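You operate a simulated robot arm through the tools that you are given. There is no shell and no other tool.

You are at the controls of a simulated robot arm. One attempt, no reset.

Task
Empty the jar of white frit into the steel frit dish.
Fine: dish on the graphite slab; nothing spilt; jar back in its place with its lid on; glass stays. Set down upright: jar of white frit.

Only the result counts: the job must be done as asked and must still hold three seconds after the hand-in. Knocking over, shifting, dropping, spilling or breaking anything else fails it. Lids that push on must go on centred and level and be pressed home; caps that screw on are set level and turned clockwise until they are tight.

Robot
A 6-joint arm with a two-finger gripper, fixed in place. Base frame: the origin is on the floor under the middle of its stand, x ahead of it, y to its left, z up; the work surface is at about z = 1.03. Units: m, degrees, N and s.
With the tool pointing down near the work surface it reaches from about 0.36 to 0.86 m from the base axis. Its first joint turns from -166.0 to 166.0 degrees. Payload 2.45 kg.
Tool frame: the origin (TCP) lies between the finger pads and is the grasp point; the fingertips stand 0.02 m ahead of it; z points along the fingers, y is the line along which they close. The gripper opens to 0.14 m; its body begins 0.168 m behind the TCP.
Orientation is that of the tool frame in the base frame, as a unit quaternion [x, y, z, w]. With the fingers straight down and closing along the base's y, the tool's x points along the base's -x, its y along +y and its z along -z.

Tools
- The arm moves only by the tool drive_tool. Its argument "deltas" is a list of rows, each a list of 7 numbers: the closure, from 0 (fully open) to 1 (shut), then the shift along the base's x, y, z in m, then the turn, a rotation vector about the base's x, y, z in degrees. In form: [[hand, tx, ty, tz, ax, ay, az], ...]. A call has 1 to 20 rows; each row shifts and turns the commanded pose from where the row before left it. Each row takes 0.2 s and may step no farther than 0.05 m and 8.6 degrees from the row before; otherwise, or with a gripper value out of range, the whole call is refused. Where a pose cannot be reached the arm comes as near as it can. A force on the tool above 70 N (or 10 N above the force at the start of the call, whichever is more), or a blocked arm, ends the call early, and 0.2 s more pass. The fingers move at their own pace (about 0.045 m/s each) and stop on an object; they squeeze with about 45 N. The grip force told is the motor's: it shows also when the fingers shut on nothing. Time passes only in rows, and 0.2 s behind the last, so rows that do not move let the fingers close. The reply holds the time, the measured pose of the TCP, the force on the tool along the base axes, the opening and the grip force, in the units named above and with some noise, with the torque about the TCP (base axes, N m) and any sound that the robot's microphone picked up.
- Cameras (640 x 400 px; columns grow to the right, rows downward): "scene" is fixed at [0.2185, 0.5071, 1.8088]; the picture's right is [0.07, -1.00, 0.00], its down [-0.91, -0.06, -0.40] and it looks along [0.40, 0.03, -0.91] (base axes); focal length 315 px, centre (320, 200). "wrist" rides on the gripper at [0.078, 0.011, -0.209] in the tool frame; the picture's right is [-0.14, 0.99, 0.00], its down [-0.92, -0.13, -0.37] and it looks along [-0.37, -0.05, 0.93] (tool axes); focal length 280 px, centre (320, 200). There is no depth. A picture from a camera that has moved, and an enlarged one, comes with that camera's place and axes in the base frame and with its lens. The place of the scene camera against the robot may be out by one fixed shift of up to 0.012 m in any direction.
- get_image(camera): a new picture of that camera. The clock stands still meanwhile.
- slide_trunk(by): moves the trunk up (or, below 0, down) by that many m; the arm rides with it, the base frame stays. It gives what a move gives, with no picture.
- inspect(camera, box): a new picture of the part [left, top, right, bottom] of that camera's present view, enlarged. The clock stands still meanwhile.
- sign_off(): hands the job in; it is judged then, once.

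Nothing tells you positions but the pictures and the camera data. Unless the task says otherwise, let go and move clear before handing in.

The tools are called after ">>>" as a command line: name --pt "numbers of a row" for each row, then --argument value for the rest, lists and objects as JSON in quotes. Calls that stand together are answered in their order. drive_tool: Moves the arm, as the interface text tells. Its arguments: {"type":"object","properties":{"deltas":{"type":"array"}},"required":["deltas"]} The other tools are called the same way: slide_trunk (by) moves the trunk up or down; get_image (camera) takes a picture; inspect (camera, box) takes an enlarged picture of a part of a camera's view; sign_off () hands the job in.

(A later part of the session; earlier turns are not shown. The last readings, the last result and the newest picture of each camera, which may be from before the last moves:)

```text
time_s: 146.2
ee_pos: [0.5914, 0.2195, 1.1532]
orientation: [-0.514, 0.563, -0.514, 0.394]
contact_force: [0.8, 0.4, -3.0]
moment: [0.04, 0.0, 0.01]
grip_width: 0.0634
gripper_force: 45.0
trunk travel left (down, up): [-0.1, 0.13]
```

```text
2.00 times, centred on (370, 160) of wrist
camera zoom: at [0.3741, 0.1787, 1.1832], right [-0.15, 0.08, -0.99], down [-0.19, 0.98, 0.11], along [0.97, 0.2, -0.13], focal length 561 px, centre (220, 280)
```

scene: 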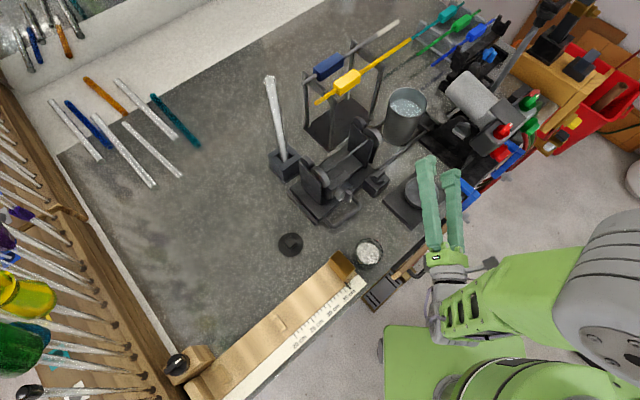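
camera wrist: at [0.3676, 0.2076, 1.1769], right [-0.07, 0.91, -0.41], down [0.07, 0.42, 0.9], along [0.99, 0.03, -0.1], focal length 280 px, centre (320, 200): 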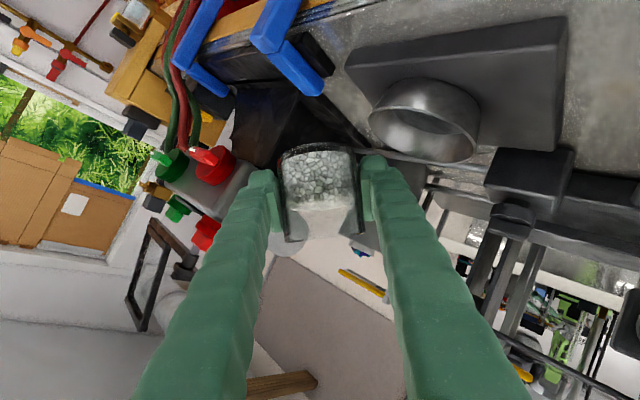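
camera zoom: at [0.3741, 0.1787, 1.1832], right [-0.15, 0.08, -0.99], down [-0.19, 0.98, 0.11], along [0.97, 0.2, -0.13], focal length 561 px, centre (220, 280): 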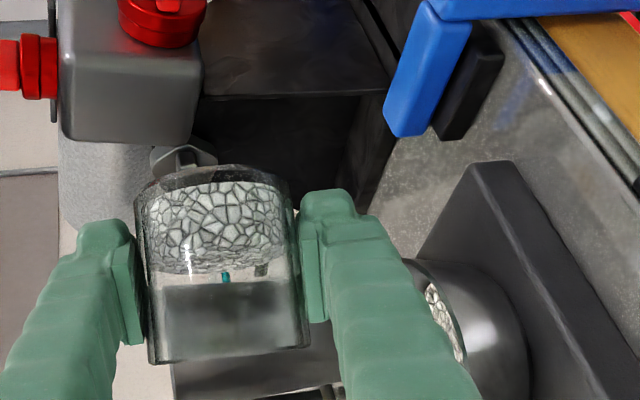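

Flow has started and is landing inside the dish. I'll hold here a moment and watch.

>>> drive_tool --pt "0.6 0 0 0 0 0 0" --pt "0.6 0 0 0 0 0 0" --pt "0.6 0 0 0 0 0 0"

>>> inspect --camera "scene" --box '[360, 130, 500, 250]'

>>> inspect --camera "wrist" --box '[240, 60, 500, 260]'

```text
time_s: 147.0
ee_pos: [0.5926, 0.22, 1.153]
orientation: [-0.513, 0.564, -0.513, 0.395]
contact_force: [0.3, 0.2, -2.0]
moment: [0.02, 0.02, 0.01]
grip_width: 0.0636
gripper_force: 44.8
trunk travel left (down, up): [-0.1, 0.13]
```

```text
3.33 times, centred on (430, 190) of scene
camera zoom: at [0.2185, 0.5071, 1.8088], right [0.07, -1.0, 0.0], down [-0.91, -0.06, -0.4], along [0.4, 0.03, -0.91], focal length 1049 px, centre (-47, 233)
```

zoom: 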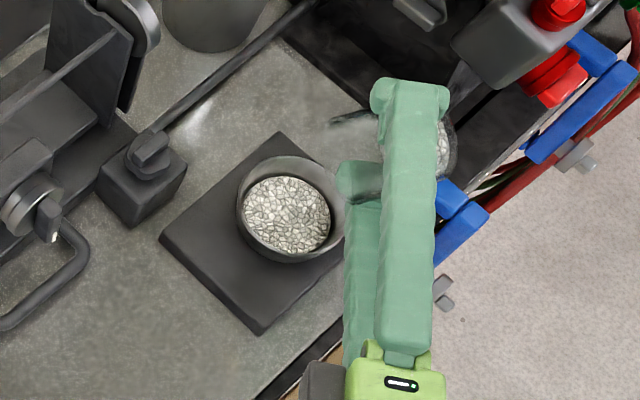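

```text
2.00 times, centred on (370, 160) of wrist
camera zoom: at [0.3742, 0.1788, 1.1831], right [-0.15, 0.08, -0.99], down [-0.19, 0.98, 0.11], along [0.97, 0.2, -0.13], focal length 561 px, centre (220, 280)
```

zoom: 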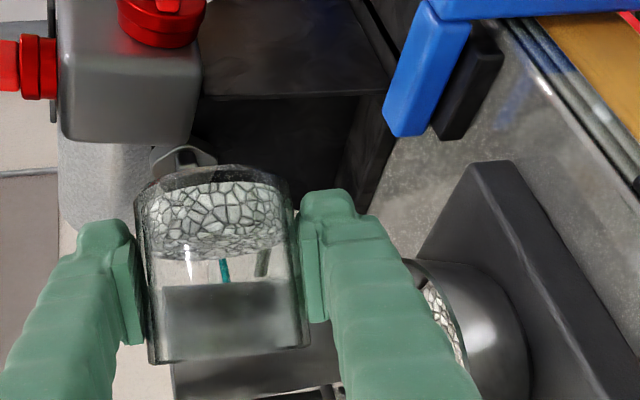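

>>> drive_tool --pt "0.6 0 0.003 0 -3.908 -0.329 1.0475" --pt "0.6 0 0.003 0 -3.908 -0.329 1.0475" --pt "0.6 0 0 0 0 0 0" --pt "0.6 0 0 0 0 0 0" --pt "0.6 0 0 0 0 0 0"

>>> inspect --camera "scene" --box '[360, 130, 500, 250]'

>>> inspect --camera "wrist" --box '[240, 60, 500, 260]'

```text
time_s: 148.2
ee_pos: [0.5909, 0.2247, 1.1531]
orientation: [0.547, -0.516, 0.545, -0.371]
contact_force: [-0.1, 0.2, -2.1]
moment: [0.01, 0.02, 0.0]
grip_width: 0.0636
gripper_force: 45.3
trunk travel left (down, up): [-0.1, 0.13]
```

```text
3.33 times, centred on (430, 190) of scene
camera zoom: at [0.2185, 0.5071, 1.8088], right [0.07, -1.0, 0.0], down [-0.91, -0.06, -0.4], along [0.4, 0.03, -0.91], focal length 1049 px, centre (-47, 233)
```

zoom: 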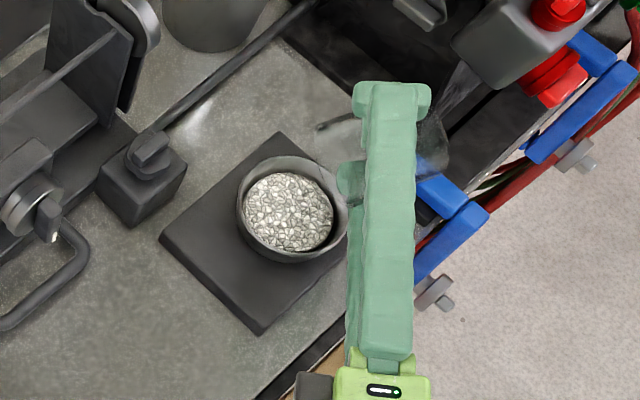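

```text
2.00 times, centred on (370, 160) of wrist
camera zoom: at [0.3751, 0.1807, 1.1862], right [-0.14, -0.06, -0.99], down [-0.22, 0.97, -0.03], along [0.96, 0.22, -0.15], focal length 561 px, centre (220, 280)
```

zoom: 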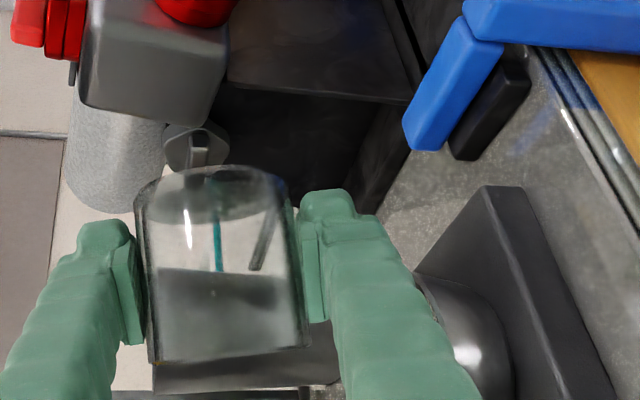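

The jar already looks empty and the dish has the frit, with nothing visible around it. I'll tip further over the dish centre to shake out any remainder.

>>> drive_tool --pt "0.6 -0.001 0.006 0 -5.2 -0.438 1.395" --pt "0.6 -0.001 0.006 0 -5.2 -0.438 1.395" --pt "0.6 -0.001 0.006 0 -5.2 -0.438 1.395" --pt "0.6 -0.001 0.004 0 -5.2 -0.438 1.395" --pt "0.6 -0.002 0.004 0 -5.2 -0.438 1.395" --pt "0.6 0 0 0 0 0 0" --pt "0.6 0 0 0 0 0 0" --pt "0.6 0 0 0 0 0 0" --pt "0.6 0 0 0 0 0 0"

>>> inspect --camera "scene" --box '[360, 130, 500, 250]'

>>> inspect --camera "wrist" --box '[240, 60, 500, 260]'

```text
time_s: 150.2
ee_pos: [0.5849, 0.2509, 1.1537]
orientation: [0.635, -0.339, 0.635, -0.281]
contact_force: [0.1, 0.6, -2.5]
moment: [0.01, -0.01, 0.03]
grip_width: 0.0634
gripper_force: 45.0
trunk travel left (down, up): [-0.1, 0.13]
```

```text
3.33 times, centred on (430, 190) of scene
camera zoom: at [0.2185, 0.5071, 1.8088], right [0.07, -1.0, 0.0], down [-0.91, -0.06, -0.4], along [0.4, 0.03, -0.91], focal length 1049 px, centre (-47, 233)
```

zoom: 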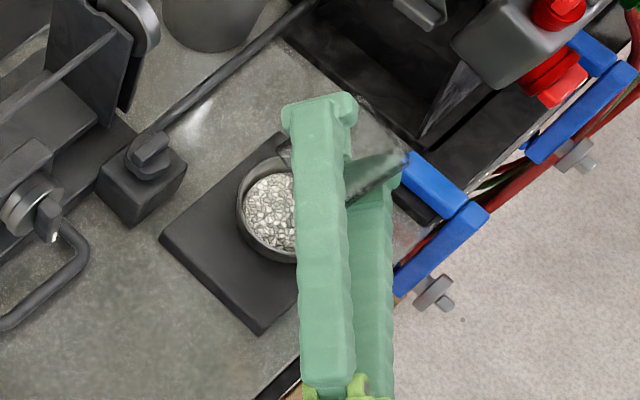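

```text
2.00 times, centred on (370, 160) of wrist
camera zoom: at [0.3733, 0.1992, 1.2006], right [-0.07, -0.5, -0.86], down [-0.33, 0.83, -0.45], along [0.94, 0.25, -0.22], focal length 561 px, centre (220, 280)
```

zoom: 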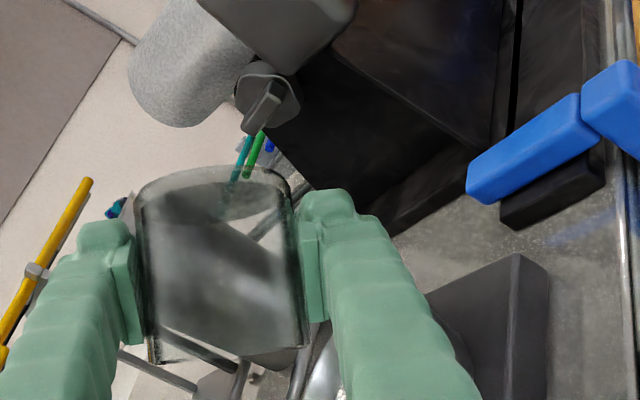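

The jar is clear and empty. I'll roll it back upright over the dish.

>>> drive_tool --pt "0.6 0.0003 -0.0024 0 7.73 0.65 -2.07" --pt "0.6 0.0003 -0.0024 0 7.73 0.65 -2.07" --pt "0.6 0.0003 -0.0024 0 7.73 0.65 -2.07" --pt "0.6 0.0003 -0.0024 0 7.73 0.65 -2.07" --pt "0.6 0.0003 -0.0024 0 7.73 0.65 -2.07" --pt "0.6 0.0003 -0.0024 0 7.73 0.65 -2.07" --pt "0.6 0.0003 -0.0024 0 7.73 0.65 -2.07" --pt "0.6 0.0003 -0.0024 0 7.73 0.65 -2.07" --pt "0.6 0.0003 -0.0024 0 7.73 0.65 -2.07" --pt "0.6 0.0003 -0.0024 0 7.73 0.65 -2.07" --pt "0.6 0.0003 -0.0024 0 7.73 0.65 -2.07" --pt "0.6 0.0003 -0.0024 0 7.73 0.65 -2.07" --pt "0.6 0.0003 -0.0024 0 7.73 0.65 -2.07" --pt "0.6 0.0003 -0.0024 0 7.73 0.65 -2.07" --pt "0.6 0.0003 -0.0024 0 7.73 0.65 -2.07" --pt "0.6 0.0003 -0.0024 0 7.73 0.65 -2.07" --pt "0.6 0 0 0 0 0 0"

>>> inspect --camera "scene" --box '[360, 130, 500, 250]'

>>> get_image --camera "wrist"

```text
time_s: 153.8
ee_pos: [0.5896, 0.2134, 1.1513]
orientation: [0.001, 0.866, -0.001, 0.501]
contact_force: [-0.6, 0.0, -1.4]
moment: [0.0, 0.02, 0.02]
grip_width: 0.0634
gripper_force: 45.2
trunk travel left (down, up): [-0.1, 0.13]
```

```text
3.33 times, centred on (430, 190) of scene
camera zoom: at [0.2185, 0.5071, 1.8088], right [0.07, -1.0, 0.0], down [-0.91, -0.06, -0.4], along [0.4, 0.03, -0.91], focal length 1049 px, centre (-47, 233)
```

zoom: 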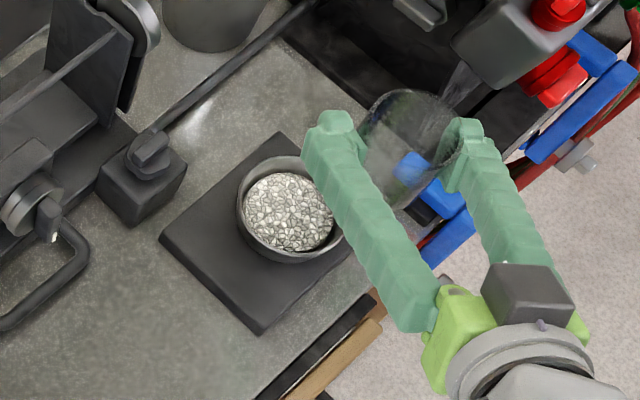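

```text
taken
camera wrist: at [0.3703, 0.2247, 1.1886], right [0.07, 0.99, 0.12], down [0.14, -0.13, 0.98], along [0.99, -0.05, -0.15], focal length 280 px, centre (320, 200)
```

wrist: 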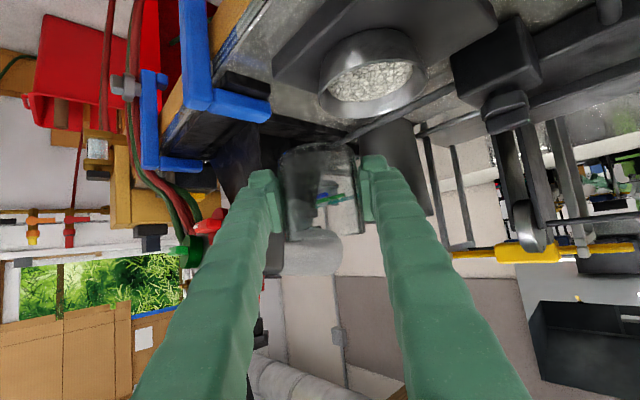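

The jar is empty and upright, and all the frit sits inside the dish. I'll carry the jar back to the temporary spot and set it down.

>>> drive_tool --pt "0.6 -0.0158 0.0162 0 0 0 0" --pt "0.6 -0.0158 0.0162 0 0 0 0" --pt "0.6 -0.0158 0.0162 0 0 0 0" --pt "0.6 -0.0158 0.0162 0 0 0 0" --pt "0.6 -0.0158 0.0162 0 0 0 0" --pt "0.6 -0.0158 0.0162 0 0 0 0" --pt "0.6 -0.0158 0.0162 0 0 0 0" --pt "0.6 -0.0158 0.0162 0 0 0 0" --pt "0.6 0 0 -0.03 0 0 0" --pt "0.6 0 0 -0.03 0 0 0" --pt "0.6 0 0 -0.02 0 0 0" --pt "0.6 0 0 0 0 0 0"

>>> inspect --camera "scene" --box '[330, 170, 490, 310]'

```text
time_s: 156.4
ee_pos: [0.4641, 0.3434, 1.0708]
orientation: [-0.001, 0.865, 0.0, 0.501]
contact_force: [0.2, 0.0, -2.4]
moment: [0.03, 0.01, 0.04]
grip_width: 0.0635
gripper_force: 45.4
trunk travel left (down, up): [-0.1, 0.13]
```

```text
2.86 times, centred on (410, 240) of scene
camera zoom: at [0.2185, 0.5071, 1.8088], right [0.07, -1.0, 0.0], down [-0.91, -0.06, -0.4], along [0.4, 0.03, -0.91], focal length 899 px, centre (63, 86)
```

zoom: 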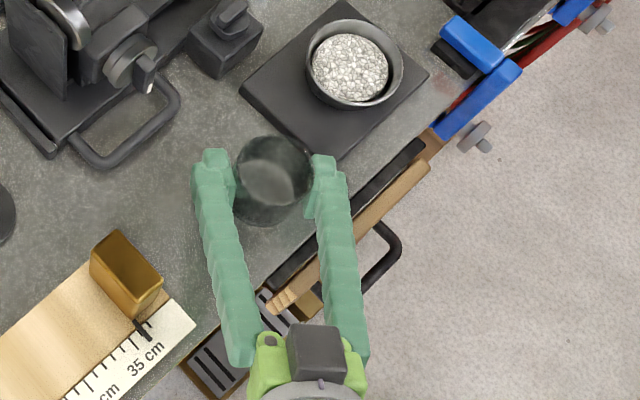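

>>> drive_tool --pt "0.6 -0.001 -0.0005 -0.004 0 0 0" --pt "0.6 0 0 -0.001 0 0 0" --pt "0.6 0 0 0 0 0 0"

>>> drive_tool --pt "0.6 0 0 -0.001 0 0 0" --pt "0.6 0 0 0 0 0 0"

>>> drive_tool --pt "0.6 0 0 -0.001 0 0 0" --pt "0.6 0 0 0 0 0 0"

```text
time_s: 157.2
ee_pos: [0.464, 0.343, 1.0667]
orientation: [0.0, 0.866, -0.002, 0.5]
contact_force: [-0.1, 0.3, -1.9]
moment: [0.01, -0.02, 0.0]
grip_width: 0.0632
gripper_force: 45.0
trunk travel left (down, up): [-0.1, 0.13]
```

```text
time_s: 157.8
ee_pos: [0.4629, 0.3417, 1.0666]
orientation: [0.0, 0.865, -0.002, 0.501]
contact_force: [0.7, 0.0, -1.9]
moment: [-0.02, 0.0, 0.02]
grip_width: 0.0635
gripper_force: 44.8
trunk travel left (down, up): [-0.1, 0.13]
```

```text
time_s: 158.4
ee_pos: [0.4627, 0.3419, 1.0651]
orientation: [0.0, 0.865, -0.002, 0.501]
contact_force: [0.1, 0.0, -2.5]
moment: [0.0, -0.03, 0.0]
grip_width: 0.0634
gripper_force: 45.1
trunk travel left (down, up): [-0.1, 0.13]
```

>>> drive_tool --pt "0.6 0 0 -0.001 0 0 0" --pt "0.6 0 0 0 0 0 0"

>>> drive_tool --pt "0.6 0 0 -0.001 0 0 0" --pt "0.6 0 0 0 0 0 0"

```text
time_s: 159.0
ee_pos: [0.4617, 0.3416, 1.0646]
orientation: [-0.001, 0.865, -0.002, 0.501]
contact_force: [1.1, -0.3, -2.0]
moment: [0.01, -0.02, 0.01]
grip_width: 0.0632
gripper_force: 44.9
trunk travel left (down, up): [-0.1, 0.13]
```

```text
time_s: 159.6
ee_pos: [0.4625, 0.3419, 1.0633]
orientation: [-0.001, 0.866, -0.002, 0.5]
contact_force: [0.2, 0.4, -1.9]
moment: [0.0, 0.02, -0.01]
grip_width: 0.0633
gripper_force: 44.3
trunk travel left (down, up): [-0.1, 0.13]
```

>>> drive_tool --pt "0.6 0 0 -0.001 0 0 0" --pt "0.6 0 0 0 0 0 0"

>>> drive_tool --pt "0.6 0 0 -0.001 0 0 0" --pt "0.6 0 0 0 0 0 0"

```text
time_s: 160.2
ee_pos: [0.4628, 0.3423, 1.0627]
orientation: [-0.001, 0.866, -0.002, 0.5]
contact_force: [-0.6, 0.4, -2.2]
moment: [0.01, -0.02, 0.0]
grip_width: 0.0634
gripper_force: 44.7
trunk travel left (down, up): [-0.1, 0.13]
```

```text
time_s: 160.8
ee_pos: [0.4629, 0.3419, 1.0642]
orientation: [0.0, 0.866, -0.004, 0.5]
contact_force: [-1.9, 0.6, 3.5]
moment: [0.17, 0.06, 0.03]
grip_width: 0.0633
gripper_force: 45.0
trunk travel left (down, up): [-0.1, 0.13]
```

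Contact made. I'll open and rise straight up.

>>> drive_tool --pt "0.53 0 0 0 0 0 0" --pt "0.45 0 0 0 0 0 0" --pt "0.36 0 0 0 0 0 0" --pt "0.36 0 0 0 0 0 0" --pt "0.36 0 0 0 0 0 0"

>>> get_image --camera "wrist"

```text
time_s: 162.0
ee_pos: [0.463, 0.3429, 1.0626]
orientation: [-0.001, 0.866, -0.003, 0.5]
contact_force: [-0.1, -0.2, 0.3]
moment: [0.0, -0.01, -0.01]
grip_width: 0.0895
gripper_force: 0.1
trunk travel left (down, up): [-0.1, 0.13]
```

```text
taken
camera wrist: at [0.2432, 0.3543, 1.0996], right [0.07, 0.99, 0.11], down [0.14, -0.12, 0.98], along [0.99, -0.05, -0.15], focal length 280 px, centre (320, 200)
```

wrist: 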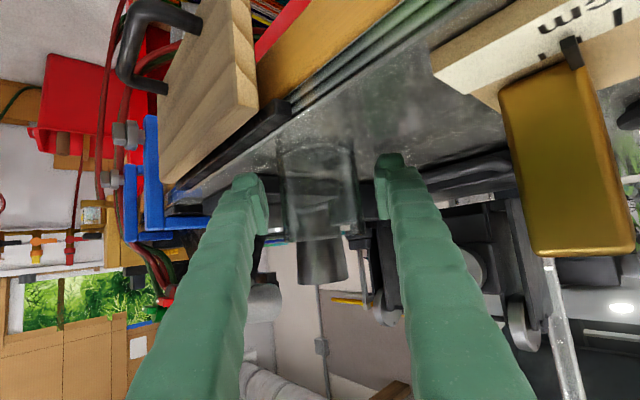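

>>> drive_tool --pt "0.36 0 0 0.02 0 0 0" --pt "0.36 0 0 0.04 0 0 0" --pt "0.36 0 0 0.045 0 0 0" --pt "0.36 0.0297 -0.0137 0.0267 0 0 0" --pt "0.36 0.0297 -0.0137 0.0267 0 0 0" --pt "0.36 0.0297 -0.0137 0.0267 0 0 0" --pt "0.36 0 0 0 0 0 0"

>>> drive_tool --pt "0.36 -0.006 0 0 0 7.5 0" --pt "0.36 -0.006 0 0 0 7.5 0" --pt "0.36 -0.006 0 0 0 7.5 0" --pt "0.36 -0.006 0 0 0 7.5 0" --pt "0.36 -0.006 0 0 0 7.5 0" --pt "0.36 -0.006 0 0 0 7.5 0" --pt "0.36 -0.006 0 0 0 7.5 0" --pt "0.36 -0.006 0 0 0 7.5 0" --pt "0.36 0 0 0 0 0 0"

>>> drive_tool --pt "0.36 -0.007 0.007 -0.005 0 0 -7.5" --pt "0.36 -0.007 0.007 -0.005 0 0 -7.5" --pt "0.36 -0.007 0.007 -0.01 0 0 -7.5" --pt "0.36 -0.007 0.007 -0.01 0 0 -7.5" --pt "0.36 -0.007 0.007 -0.02 0 0 -7.5" --pt "0.36 -0.007 0.006 -0.02 0 0 -7.5" --pt "0.36 0 0 0 0 0 0"

>>> get_image --camera "wrist"

>>> inspect --camera "wrist" --box '[240, 100, 400, 220]'

```text
time_s: 163.6
ee_pos: [0.5501, 0.3001, 1.2467]
orientation: [-0.001, 0.865, -0.001, 0.501]
contact_force: [-0.2, -0.5, 0.1]
moment: [0.0, 0.08, 0.0]
grip_width: 0.0897
gripper_force: 0.0
trunk travel left (down, up): [-0.1, 0.13]
```

```text
time_s: 165.6
ee_pos: [0.5023, 0.3002, 1.247]
orientation: [-0.001, 1.0, 0.001, 0.0]
contact_force: [0.4, 0.0, -0.4]
moment: [0.01, 0.01, -0.02]
grip_width: 0.0895
gripper_force: 0.1
trunk travel left (down, up): [-0.1, 0.13]
```

```text
time_s: 167.2
ee_pos: [0.4616, 0.3406, 1.1767]
orientation: [0.382, 0.924, -0.002, 0.0]
contact_force: [-0.1, 0.3, 0.8]
moment: [-0.01, 0.03, -0.03]
grip_width: 0.0895
gripper_force: 0.0
trunk travel left (down, up): [-0.1, 0.13]
```

```text
taken
camera wrist: at [0.4145, 0.4061, 1.3857], right [0.8, 0.6, 0.0], down [0.56, -0.74, 0.37], along [0.22, -0.3, -0.93], focal length 280 px, centre (320, 200)
```

wrist: 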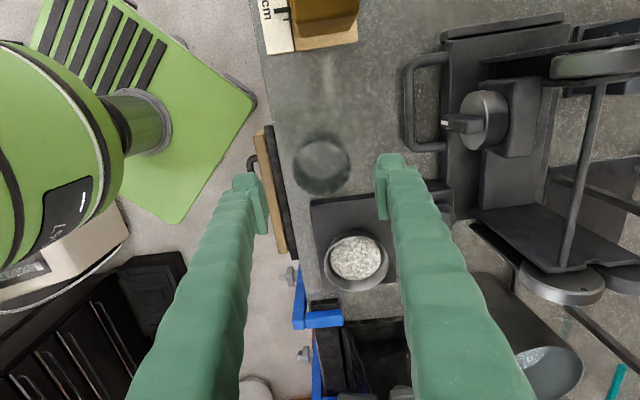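

```text
3.33 times, centred on (320, 160) of wrist
camera zoom: at [0.4145, 0.4061, 1.3857], right [0.8, 0.6, 0.0], down [0.56, -0.74, 0.37], along [0.22, -0.3, -0.93], focal length 935 px, centre (320, 333)
```

zoom: 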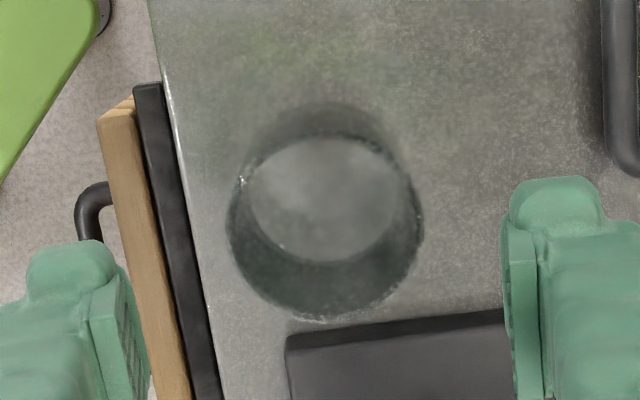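

The empty jar stands about 2 mm off the tool axis. I'll correct, descend and grip it from above.

>>> drive_tool --pt "0.36 0.0026 0.0002 -0.04 0 0 0" --pt "0.36 0 0 -0.04 0 0 0" --pt "0.36 0 0 -0.025 0 0 0" --pt "0.36 0 0 -0.009 0 0 0" --pt "0.36 0 0 0 0 0 0"

>>> drive_tool --pt "0.5 0 0 0 0 0 0" --pt "0.58 0 0 0 0 0 0" --pt "0.6 0 0 0 0 0 0" --pt "0.6 0 0 0 0 0 0"

>>> drive_tool --pt "0.6 0 0 0.005 0 0 0" --pt "0.6 0 0 0.02 0 0 0" --pt "0.6 0 0 0 0 0 0"

>>> inspect --camera "wrist" --box '[240, 100, 400, 260]'

```text
time_s: 168.4
ee_pos: [0.4633, 0.3409, 1.0622]
orientation: [0.382, 0.924, -0.001, -0.001]
contact_force: [0.0, -0.1, 0.1]
moment: [-0.01, -0.03, 0.0]
grip_width: 0.0893
gripper_force: 0.1
trunk travel left (down, up): [-0.1, 0.13]
```

```text
time_s: 169.4
ee_pos: [0.4647, 0.3415, 1.0615]
orientation: [0.381, 0.925, -0.001, 0.001]
contact_force: [-0.1, 0.1, 0.3]
moment: [0.01, -0.03, -0.04]
grip_width: 0.0668
gripper_force: 45.2
trunk travel left (down, up): [-0.1, 0.13]
```

```text
time_s: 170.2
ee_pos: [0.4668, 0.3408, 1.087]
orientation: [0.382, 0.924, -0.001, 0.0]
contact_force: [0.6, 0.2, -1.9]
moment: [0.01, -0.01, 0.01]
grip_width: 0.0669
gripper_force: 45.0
trunk travel left (down, up): [-0.1, 0.13]
```

```text
2.50 times, centred on (320, 180) of wrist
camera zoom: at [0.4182, 0.4061, 1.2967], right [0.8, 0.6, 0.0], down [0.56, -0.74, 0.37], along [0.22, -0.3, -0.93], focal length 701 px, centre (320, 250)
```

zoom: 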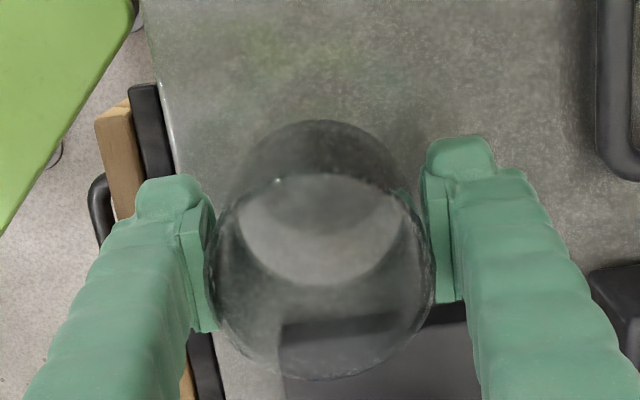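

>>> drive_tool --pt "0.6 -0.0103 0.0116 0 0 0 0" --pt "0.6 -0.0103 0.0116 0 0 0 0" --pt "0.6 -0.0103 0.0116 0 0 0 0" --pt "0.6 -0.0103 0.0116 0 0 0 0" --pt "0.6 -0.0103 0.0116 0 0 0 0" --pt "0.6 0 0 0 0 0 0"

>>> get_image --camera "wrist"

>>> inspect --camera "scene" --box '[320, 180, 450, 300]'

```text
time_s: 171.6
ee_pos: [0.4128, 0.3987, 1.0865]
orientation: [0.382, 0.924, -0.001, 0.001]
contact_force: [0.0, 0.1, -2.1]
moment: [0.03, -0.03, -0.01]
grip_width: 0.0667
gripper_force: 44.8
trunk travel left (down, up): [-0.1, 0.13]
```

```text
taken
camera wrist: at [0.3647, 0.4634, 1.2961], right [0.8, 0.6, 0.0], down [0.56, -0.74, 0.37], along [0.22, -0.3, -0.93], focal length 280 px, centre (320, 200)
```

wrist: 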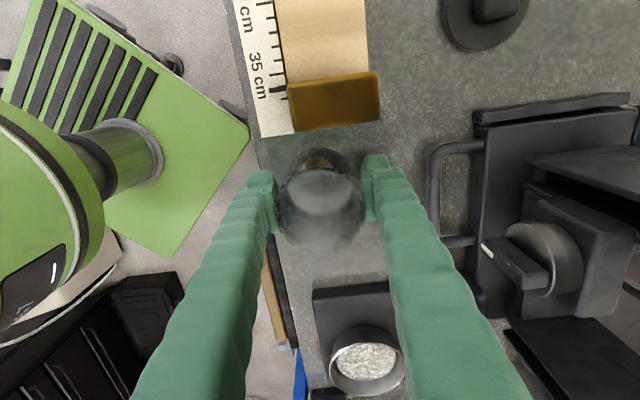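

```text
3.33 times, centred on (385, 240) of scene
camera zoom: at [0.2185, 0.5071, 1.8088], right [0.07, -1.0, 0.0], down [-0.91, -0.06, -0.4], along [0.4, 0.03, -0.91], focal length 1049 px, centre (103, 67)
```

zoom: 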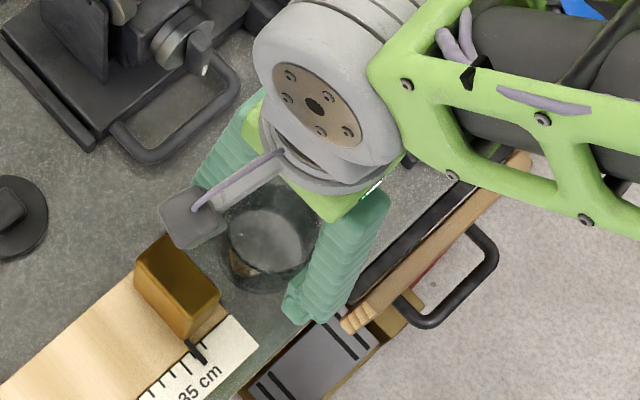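

The view matches the original: same spacing to the brass block and ruler. I'll lower the jar into place.

>>> drive_tool --pt "0.6 0 0 -0.012 0 0 0" --pt "0.6 0 0 -0.01 0 0 0" --pt "0.6 0 0 -0.001 0 0 0" --pt "0.6 0 0 0 0 0 0"

>>> drive_tool --pt "0.6 0 0 -0.001 0 0 0" --pt "0.6 0 0 0 0 0 0"

>>> drive_tool --pt "0.6 0 0 -0.001 0 0 0" --pt "0.6 0 0 0 0 0 0"

```text
time_s: 172.6
ee_pos: [0.4133, 0.4007, 1.065]
orientation: [0.382, 0.924, -0.001, 0.001]
contact_force: [-0.4, 0.0, -2.6]
moment: [0.01, -0.01, -0.03]
grip_width: 0.0668
gripper_force: 45.2
trunk travel left (down, up): [-0.1, 0.13]
```

```text
time_s: 173.2
ee_pos: [0.4146, 0.3994, 1.0647]
orientation: [0.382, 0.924, -0.001, 0.001]
contact_force: [-0.2, -0.2, -2.4]
moment: [0.0, -0.01, -0.01]
grip_width: 0.0672
gripper_force: 44.7
trunk travel left (down, up): [-0.1, 0.13]
```

```text
time_s: 173.8
ee_pos: [0.4139, 0.3996, 1.0635]
orientation: [0.382, 0.924, -0.001, 0.001]
contact_force: [-0.5, 0.3, -2.2]
moment: [0.01, 0.0, 0.02]
grip_width: 0.0669
gripper_force: 44.7
trunk travel left (down, up): [-0.1, 0.13]
```

>>> drive_tool --pt "0.6 0 0 -0.001 0 0 0" --pt "0.6 0 0 0 0 0 0"

>>> drive_tool --pt "0.6 0 0 -0.001 0 0 0" --pt "0.6 0 0 0 0 0 0"

>>> drive_tool --pt "0.6 0 0 -0.001 0 0 0" --pt "0.6 0 0 0 0 0 0"

```text
time_s: 174.4
ee_pos: [0.4135, 0.3994, 1.0618]
orientation: [0.381, 0.924, 0.0, 0.0]
contact_force: [0.1, -0.4, -0.1]
moment: [-0.02, 0.01, -0.01]
grip_width: 0.067
gripper_force: 44.3
trunk travel left (down, up): [-0.1, 0.13]
```

```text
time_s: 175.0
ee_pos: [0.4128, 0.3999, 1.0606]
orientation: [0.381, 0.924, 0.001, 0.002]
contact_force: [2.1, -1.7, 16.3]
moment: [-0.46, 0.24, 0.09]
grip_width: 0.0669
gripper_force: 44.8
trunk travel left (down, up): [-0.1, 0.13]
```

```text
time_s: 175.6
ee_pos: [0.4127, 0.4, 1.0609]
orientation: [0.381, 0.924, 0.003, 0.002]
contact_force: [4.9, 0.0, 35.9]
moment: [-0.23, 0.01, 0.0]
grip_width: 0.0669
gripper_force: 44.3
trunk travel left (down, up): [-0.1, 0.13]
```

>>> drive_tool --pt "0.6 0 0 0.002 0 0 0" --pt "0.5 0 0 0 0 0 0" --pt "0.42 0 0 0 0 0 0" --pt "0.36 0 0 0 0 0 0" --pt "0.36 0 0 0 0 0 0"

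>>> drive_tool --pt "0.36 0 0 0.03 0 0 0" --pt "0.36 0 0 0.045 0 0 0" --pt "0.36 0 0 0.045 0 0 0" --pt "0.36 0 0 0 0 0 0"

>>> get_image --camera "wrist"

>>> inspect --camera "wrist" --box '[240, 100, 400, 220]'

```text
time_s: 176.8
ee_pos: [0.4119, 0.4001, 1.0619]
orientation: [0.381, 0.924, -0.001, 0.0]
contact_force: [0.2, 0.0, -0.6]
moment: [0.04, -0.02, 0.03]
grip_width: 0.0895
gripper_force: 0.0
trunk travel left (down, up): [-0.1, 0.13]
```

```text
time_s: 177.8
ee_pos: [0.4132, 0.4014, 1.1825]
orientation: [0.382, 0.924, -0.002, 0.001]
contact_force: [0.1, -0.5, 0.3]
moment: [0.01, 0.03, -0.02]
grip_width: 0.0898
gripper_force: 0.1
trunk travel left (down, up): [-0.1, 0.13]
```

```text
taken
camera wrist: at [0.3658, 0.4649, 1.3909], right [0.8, 0.6, 0.0], down [0.56, -0.74, 0.37], along [0.22, -0.3, -0.93], focal length 280 px, centre (320, 200)
```

wrist: 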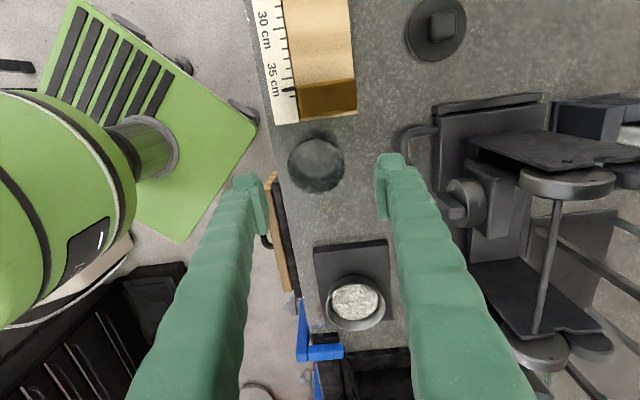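

```text
3.33 times, centred on (320, 160) of wrist
camera zoom: at [0.3658, 0.4649, 1.3909], right [0.8, 0.6, 0.0], down [0.56, -0.74, 0.37], along [0.22, -0.3, -0.93], focal length 935 px, centre (320, 333)
```

zoom: 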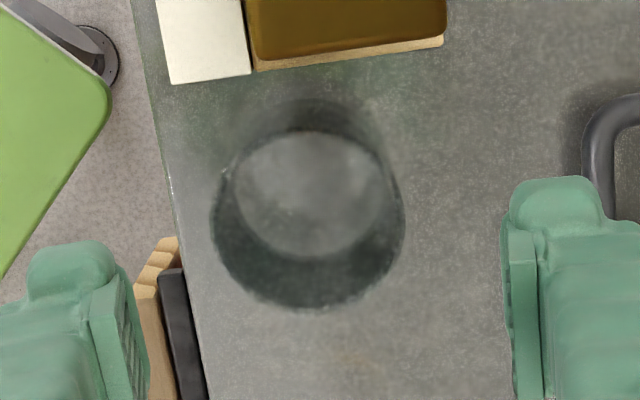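

The jar is back within about 2 mm of its old spot and upright, and the dish is undisturbed. Now for the lid: rising and moving over it.

>>> drive_tool --pt "0.4 0 0 0.04 0 0 0" --pt "0.5 0.0035 0.0372 0 0 0 0" --pt "0.5 0.0035 0.0372 0 0 0 0" --pt "0.5 0.0035 0.0372 0 0 0 0" --pt "0.5 0.0035 0.0372 0 0 0 0" --pt "0.5 0.0035 0.0372 -0.03 0 0 0" --pt "0.5 0 0 -0.03 0 0 0" --pt "0.5 0 0 0 0 0 0"

>>> get_image --camera "wrist"

>>> inspect --camera "wrist" --box '[240, 80, 400, 200]'

```text
time_s: 179.6
ee_pos: [0.4307, 0.5871, 1.162]
orientation: [0.381, 0.924, -0.001, 0.001]
contact_force: [0.3, 0.6, -0.3]
moment: [0.02, -0.02, 0.03]
grip_width: 0.07
gripper_force: 0.0
trunk travel left (down, up): [-0.1, 0.13]
```

```text
taken
camera wrist: at [0.3831, 0.6507, 1.3713], right [0.8, 0.6, 0.0], down [0.56, -0.74, 0.37], along [0.22, -0.3, -0.93], focal length 280 px, centre (320, 200)
```

wrist: 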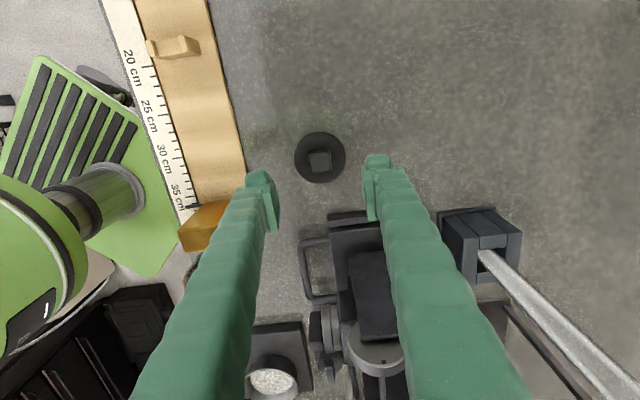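

```text
3.33 times, centred on (320, 140) of wrist
camera zoom: at [0.3831, 0.6507, 1.3713], right [0.8, 0.6, 0.0], down [0.56, -0.74, 0.37], along [0.22, -0.3, -0.93], focal length 935 px, centre (320, 400)
```

zoom: 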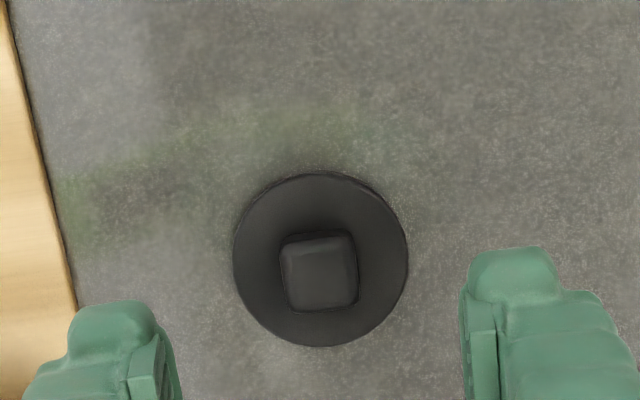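

>>> drive_tool --pt "0.6 0.0007 0.0007 -0.04 0 0 0" --pt "0.64 0 0 -0.035 0 0 0" --pt "0.64 0 0 -0.018 0 0 0" --pt "0.64 0 0 -0.0045 0 0 0" --pt "0.64 0 0 0 0 0 0"

>>> inspect --camera "wrist" --box '[250, 120, 410, 240]'

```text
time_s: 180.8
ee_pos: [0.4302, 0.5855, 1.0635]
orientation: [0.382, 0.924, -0.001, 0.0]
contact_force: [-0.4, -0.6, 0.2]
moment: [-0.02, 0.01, -0.02]
grip_width: 0.0504
gripper_force: 0.1
trunk travel left (down, up): [-0.1, 0.13]
```

```text
3.33 times, centred on (330, 180) of wrist
camera zoom: at [0.3826, 0.6498, 1.2727], right [0.8, 0.6, 0.0], down [0.56, -0.74, 0.37], along [0.22, -0.3, -0.93], focal length 935 px, centre (287, 267)
```

zoom: 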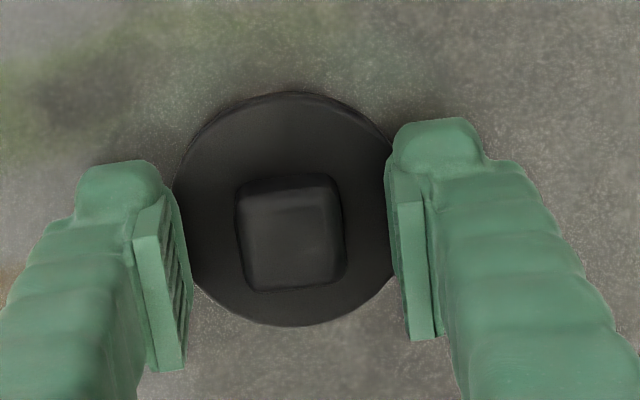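

>>> drive_tool --pt "0.85 0 0 0 0 0 0" --pt "0.95 0 0 0 0 0 0" --pt "0.95 0 0 0 0 0 0" --pt "0.95 0 0 0 0 0 0"

>>> drive_tool --pt "0.95 0 0 0.02 0 0 0" --pt "0.95 0 0 0.045 0 0 0" --pt "0.95 0 0 0.045 0 0 0" --pt "0.95 0 0 0.045 0 0 0" --pt "0.95 0 0 0 0 0 0"

>>> inspect --camera "wrist" --box '[250, 120, 410, 240]'

```text
time_s: 181.8
ee_pos: [0.4299, 0.585, 1.0633]
orientation: [0.381, 0.925, 0.0, 0.0]
contact_force: [0.1, -1.2, -0.7]
moment: [-0.01, 0.02, -0.01]
grip_width: 0.0238
gripper_force: 45.3
trunk travel left (down, up): [-0.1, 0.13]
```

```text
time_s: 183.0
ee_pos: [0.4298, 0.5863, 1.2165]
orientation: [0.382, 0.924, -0.001, 0.001]
contact_force: [0.0, 0.1, 0.7]
moment: [-0.02, -0.02, -0.03]
grip_width: 0.0235
gripper_force: 45.1
trunk travel left (down, up): [-0.1, 0.13]
```

```text
3.33 times, centred on (330, 180) of wrist
camera zoom: at [0.3824, 0.6505, 1.4263], right [0.8, 0.6, 0.0], down [0.56, -0.74, 0.37], along [0.22, -0.3, -0.93], focal length 935 px, centre (287, 267)
```

zoom: 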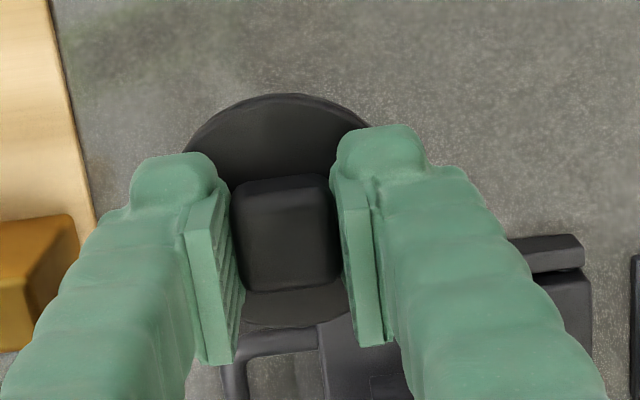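

The lid is held level by its knob. I'm carrying it back over the jar, allowing for the small offset I measured.

>>> drive_tool --pt "0.95 -0.00404 -0.03774 0 0 0 0" --pt "0.95 -0.00404 -0.03774 0 0 0 0" --pt "0.95 -0.00404 -0.03774 0 0 0 0" --pt "0.95 -0.00404 -0.03774 0 0 0 0" --pt "0.95 -0.00404 -0.03774 0 0 0 0" --pt "0.95 0 0 -0.03 0 0 0" --pt "0.95 0 0 -0.03 0 0 0" --pt "0.95 0 0 0 0 0 0"

>>> inspect --camera "wrist" --box '[240, 100, 400, 220]'

>>> inspect --camera "scene" --box '[330, 210, 410, 290]'

```text
time_s: 184.8
ee_pos: [0.4121, 0.3979, 1.1582]
orientation: [0.382, 0.924, 0.001, 0.001]
contact_force: [0.3, -0.2, 0.3]
moment: [0.03, -0.01, 0.0]
grip_width: 0.0234
gripper_force: 45.1
trunk travel left (down, up): [-0.1, 0.13]
```

```text
3.33 times, centred on (320, 160) of wrist
camera zoom: at [0.363, 0.4621, 1.3675], right [0.8, 0.6, 0.0], down [0.56, -0.74, 0.37], along [0.22, -0.3, -0.93], focal length 935 px, centre (320, 333)
```

zoom: 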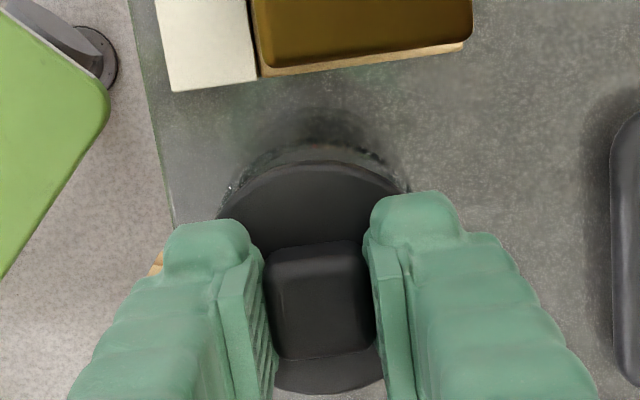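

```text
5.00 times, centred on (370, 250) of scene
camera zoom: at [0.2185, 0.5071, 1.8088], right [0.07, -1.0, 0.0], down [-0.91, -0.06, -0.4], along [0.4, 0.03, -0.91], focal length 1574 px, centre (70, -50)
```

zoom: 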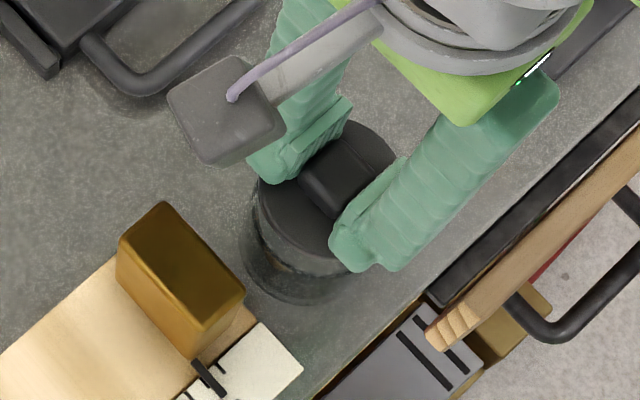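

>>> drive_tool --pt "0.95 -0.0002 -0.0012 -0.012 0 0 0" --pt "0.95 0 0 -0.01 0 0 0" --pt "0.95 0 0 0 0 0 0"

>>> inspect --camera "wrist" --box '[250, 120, 410, 220]'

>>> inspect --camera "scene" --box '[340, 220, 400, 280]'

```text
time_s: 185.6
ee_pos: [0.411, 0.3973, 1.1374]
orientation: [0.382, 0.924, -0.002, 0.0]
contact_force: [-0.1, 0.0, -0.5]
moment: [-0.02, 0.02, 0.02]
grip_width: 0.0231
gripper_force: 44.6
trunk travel left (down, up): [-0.1, 0.13]
```

```text
4.00 times, centred on (330, 170) of wrist
camera zoom: at [0.3635, 0.4609, 1.3459], right [0.8, 0.6, 0.0], down [0.56, -0.74, 0.37], along [0.22, -0.3, -0.93], focal length 1122 px, centre (280, 320)
```

zoom: 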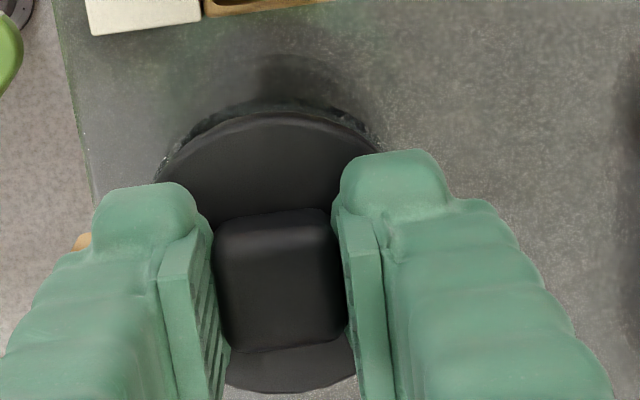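

```text
6.67 times, centred on (370, 250) of scene
camera zoom: at [0.2185, 0.5071, 1.8088], right [0.07, -1.0, 0.0], down [-0.91, -0.06, -0.4], along [0.4, 0.03, -0.91], focal length 2098 px, centre (-13, -133)
```

zoom: 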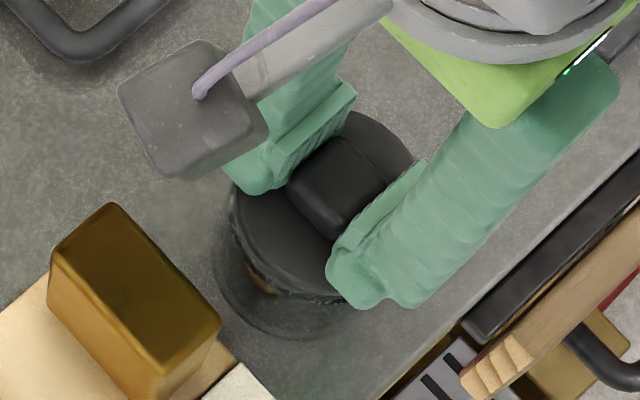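

>>> inspect --camera "wrist" --box '[280, 130, 360, 170]'

```text
8.00 times, centred on (320, 150) of wrist
camera zoom: at [0.3635, 0.4609, 1.3459], right [0.8, 0.6, 0.0], down [0.56, -0.74, 0.37], along [0.22, -0.3, -0.93], focal length 2243 px, centre (320, 600)
```

zoom: 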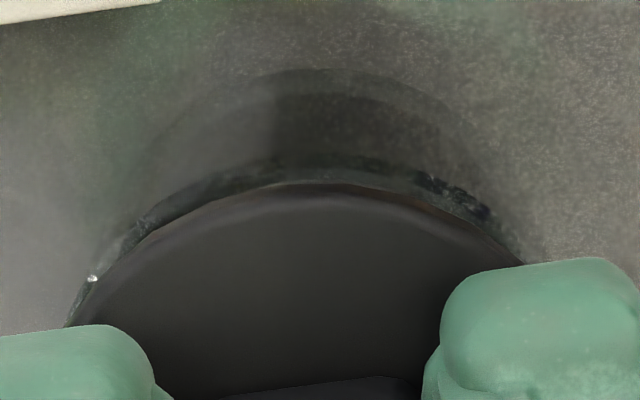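

The lid sits concentric over the rim to about 1 mm, with equal gaps left and right. I'll lower it and feel for the seat.

>>> drive_tool --pt "0.95 0 0 -0.005 0 0 0" --pt "0.95 0 0 -0.003 0 0 0" --pt "0.95 0 0 0 0 0 0"

>>> drive_tool --pt "0.95 0 0 -0.0015 0 0 0" --pt "0.95 0 0 0 0 0 0"

>>> drive_tool --pt "0.95 0 0 -0.0015 0 0 0" --pt "0.95 0 0 0 0 0 0"

```text
time_s: 186.4
ee_pos: [0.4106, 0.3972, 1.1286]
orientation: [0.381, 0.924, -0.002, 0.001]
contact_force: [0.2, -0.2, 0.0]
moment: [-0.03, 0.02, 0.01]
grip_width: 0.0234
gripper_force: 45.2
trunk travel left (down, up): [-0.1, 0.13]
```

```text
time_s: 187.0
ee_pos: [0.4109, 0.3959, 1.1284]
orientation: [0.382, 0.924, -0.001, 0.001]
contact_force: [-0.7, 0.5, -0.2]
moment: [0.04, -0.01, 0.02]
grip_width: 0.0234
gripper_force: 44.8
trunk travel left (down, up): [-0.1, 0.13]
```

```text
time_s: 187.6
ee_pos: [0.412, 0.3977, 1.126]
orientation: [0.383, 0.924, -0.001, 0.0]
contact_force: [-0.3, -0.9, 0.8]
moment: [0.04, 0.03, -0.01]
grip_width: 0.0233
gripper_force: 45.3
trunk travel left (down, up): [-0.1, 0.13]
```

>>> drive_tool --pt "0.95 0 0 -0.001 0 0 0" --pt "0.95 0 0 0 0 0 0"

>>> drive_tool --pt "0.95 0 0 -0.001 0 0 0" --pt "0.95 0 0 0 0 0 0"

>>> inspect --camera "wrist" --box '[280, 130, 360, 170]'

```text
time_s: 188.2
ee_pos: [0.4112, 0.3967, 1.1253]
orientation: [0.382, 0.924, -0.001, 0.001]
contact_force: [0.2, 0.2, -0.5]
moment: [-0.02, 0.0, 0.0]
grip_width: 0.0235
gripper_force: 45.0
trunk travel left (down, up): [-0.1, 0.13]
```

```text
time_s: 188.8
ee_pos: [0.41, 0.3951, 1.124]
orientation: [0.382, 0.924, -0.002, 0.001]
contact_force: [-0.2, 0.2, -0.1]
moment: [0.01, 0.04, -0.01]
grip_width: 0.0234
gripper_force: 45.0
trunk travel left (down, up): [-0.1, 0.13]
```

```text
8.00 times, centred on (320, 150) of wrist
camera zoom: at [0.3633, 0.4605, 1.3334], right [0.8, 0.6, 0.0], down [0.56, -0.74, 0.37], along [0.22, -0.3, -0.93], focal length 2243 px, centre (320, 600)
```

zoom: 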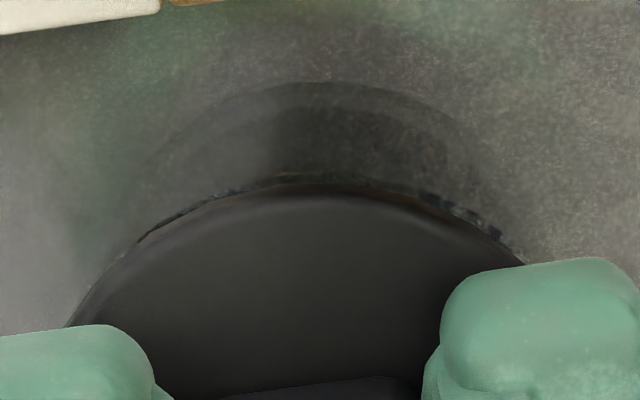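

>>> drive_tool --pt "0.95 0.0003 0.0004 -0.001 0 0 0" --pt "0.95 0 0 0 0 0 0"

>>> drive_tool --pt "0.95 0 0 -0.001 0 0 0" --pt "0.95 0 0 0 0 0 0"

>>> drive_tool --pt "0.95 0 0 -0.001 0 0 0" --pt "0.95 0 0 0 0 0 0"

```text
time_s: 189.4
ee_pos: [0.4105, 0.398, 1.1234]
orientation: [0.382, 0.924, -0.001, 0.0]
contact_force: [0.9, -0.7, -0.3]
moment: [-0.02, 0.02, 0.01]
grip_width: 0.0233
gripper_force: 44.8
trunk travel left (down, up): [-0.1, 0.13]
```

```text
time_s: 190.0
ee_pos: [0.4095, 0.3982, 1.1244]
orientation: [0.382, 0.924, 0.001, 0.002]
contact_force: [-0.2, -0.2, 16.2]
moment: [-0.06, 0.04, 0.01]
grip_width: 0.0233
gripper_force: 44.7
trunk travel left (down, up): [-0.1, 0.13]
heard: snap
```

```text
time_s: 190.6
ee_pos: [0.4111, 0.3973, 1.1237]
orientation: [0.382, 0.924, 0.002, 0.002]
contact_force: [0.2, 1.8, 36.4]
moment: [0.02, 0.01, 0.0]
grip_width: 0.0231
gripper_force: 44.9
trunk travel left (down, up): [-0.1, 0.13]
```

Snap heard, and the lid resists at 36 N, so it's seated. I'll press once more, ease off to zero load and release.

>>> drive_tool --pt "0.95 0 0 -0.001 0 0 0" --pt "0.95 0 0 0 0 0 0"

>>> drive_tool --pt "0.95 0 0 0.0015 0 0 0" --pt "0.95 0 0 0.001 0 0 0" --pt "0.95 0 0 0 0 0 0"

```text
time_s: 191.2
ee_pos: [0.4106, 0.3979, 1.1224]
orientation: [0.383, 0.924, 0.002, 0.002]
contact_force: [0.2, 5.1, 47.9]
moment: [0.12, 0.04, 0.02]
grip_width: 0.0234
gripper_force: 45.2
trunk travel left (down, up): [-0.1, 0.13]
```

```text
time_s: 192.0
ee_pos: [0.4107, 0.3973, 1.1238]
orientation: [0.382, 0.924, 0.0, 0.001]
contact_force: [3.8, 6.7, 30.7]
moment: [0.18, -0.07, -0.01]
grip_width: 0.0232
gripper_force: 45.2
trunk travel left (down, up): [-0.1, 0.13]
```

>>> drive_tool --pt "0.95 0 0 0.001 0 0 0" --pt "0.95 0 0 0 0 0 0"

>>> drive_tool --pt "0.85 0 0 0 0 0 0" --pt "0.7 0 0 0 0 0 0" --pt "0.62 0 0 0 0 0 0" --pt "0.62 0 0 0 0 0 0"

>>> inspect --camera "wrist" --box '[250, 120, 410, 240]'

```text
time_s: 192.6
ee_pos: [0.4106, 0.3953, 1.1232]
orientation: [0.382, 0.924, -0.001, 0.001]
contact_force: [2.7, 7.4, 17.6]
moment: [0.24, -0.08, -0.03]
grip_width: 0.0234
gripper_force: 45.1
trunk travel left (down, up): [-0.1, 0.13]
```

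```text
time_s: 193.6
ee_pos: [0.4113, 0.3964, 1.1242]
orientation: [0.381, 0.925, -0.002, 0.0]
contact_force: [-1.4, -1.1, 2.0]
moment: [0.02, -0.05, -0.04]
grip_width: 0.0528
gripper_force: 0.2
trunk travel left (down, up): [-0.1, 0.13]
```

```text
3.33 times, centred on (330, 180) of wrist
camera zoom: at [0.3636, 0.4604, 1.3318], right [0.8, 0.6, 0.0], down [0.56, -0.74, 0.37], along [0.22, -0.3, -0.93], focal length 935 px, centre (287, 267)
```

zoom: 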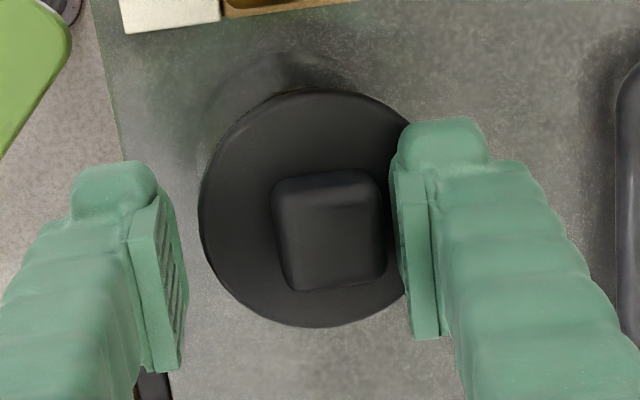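

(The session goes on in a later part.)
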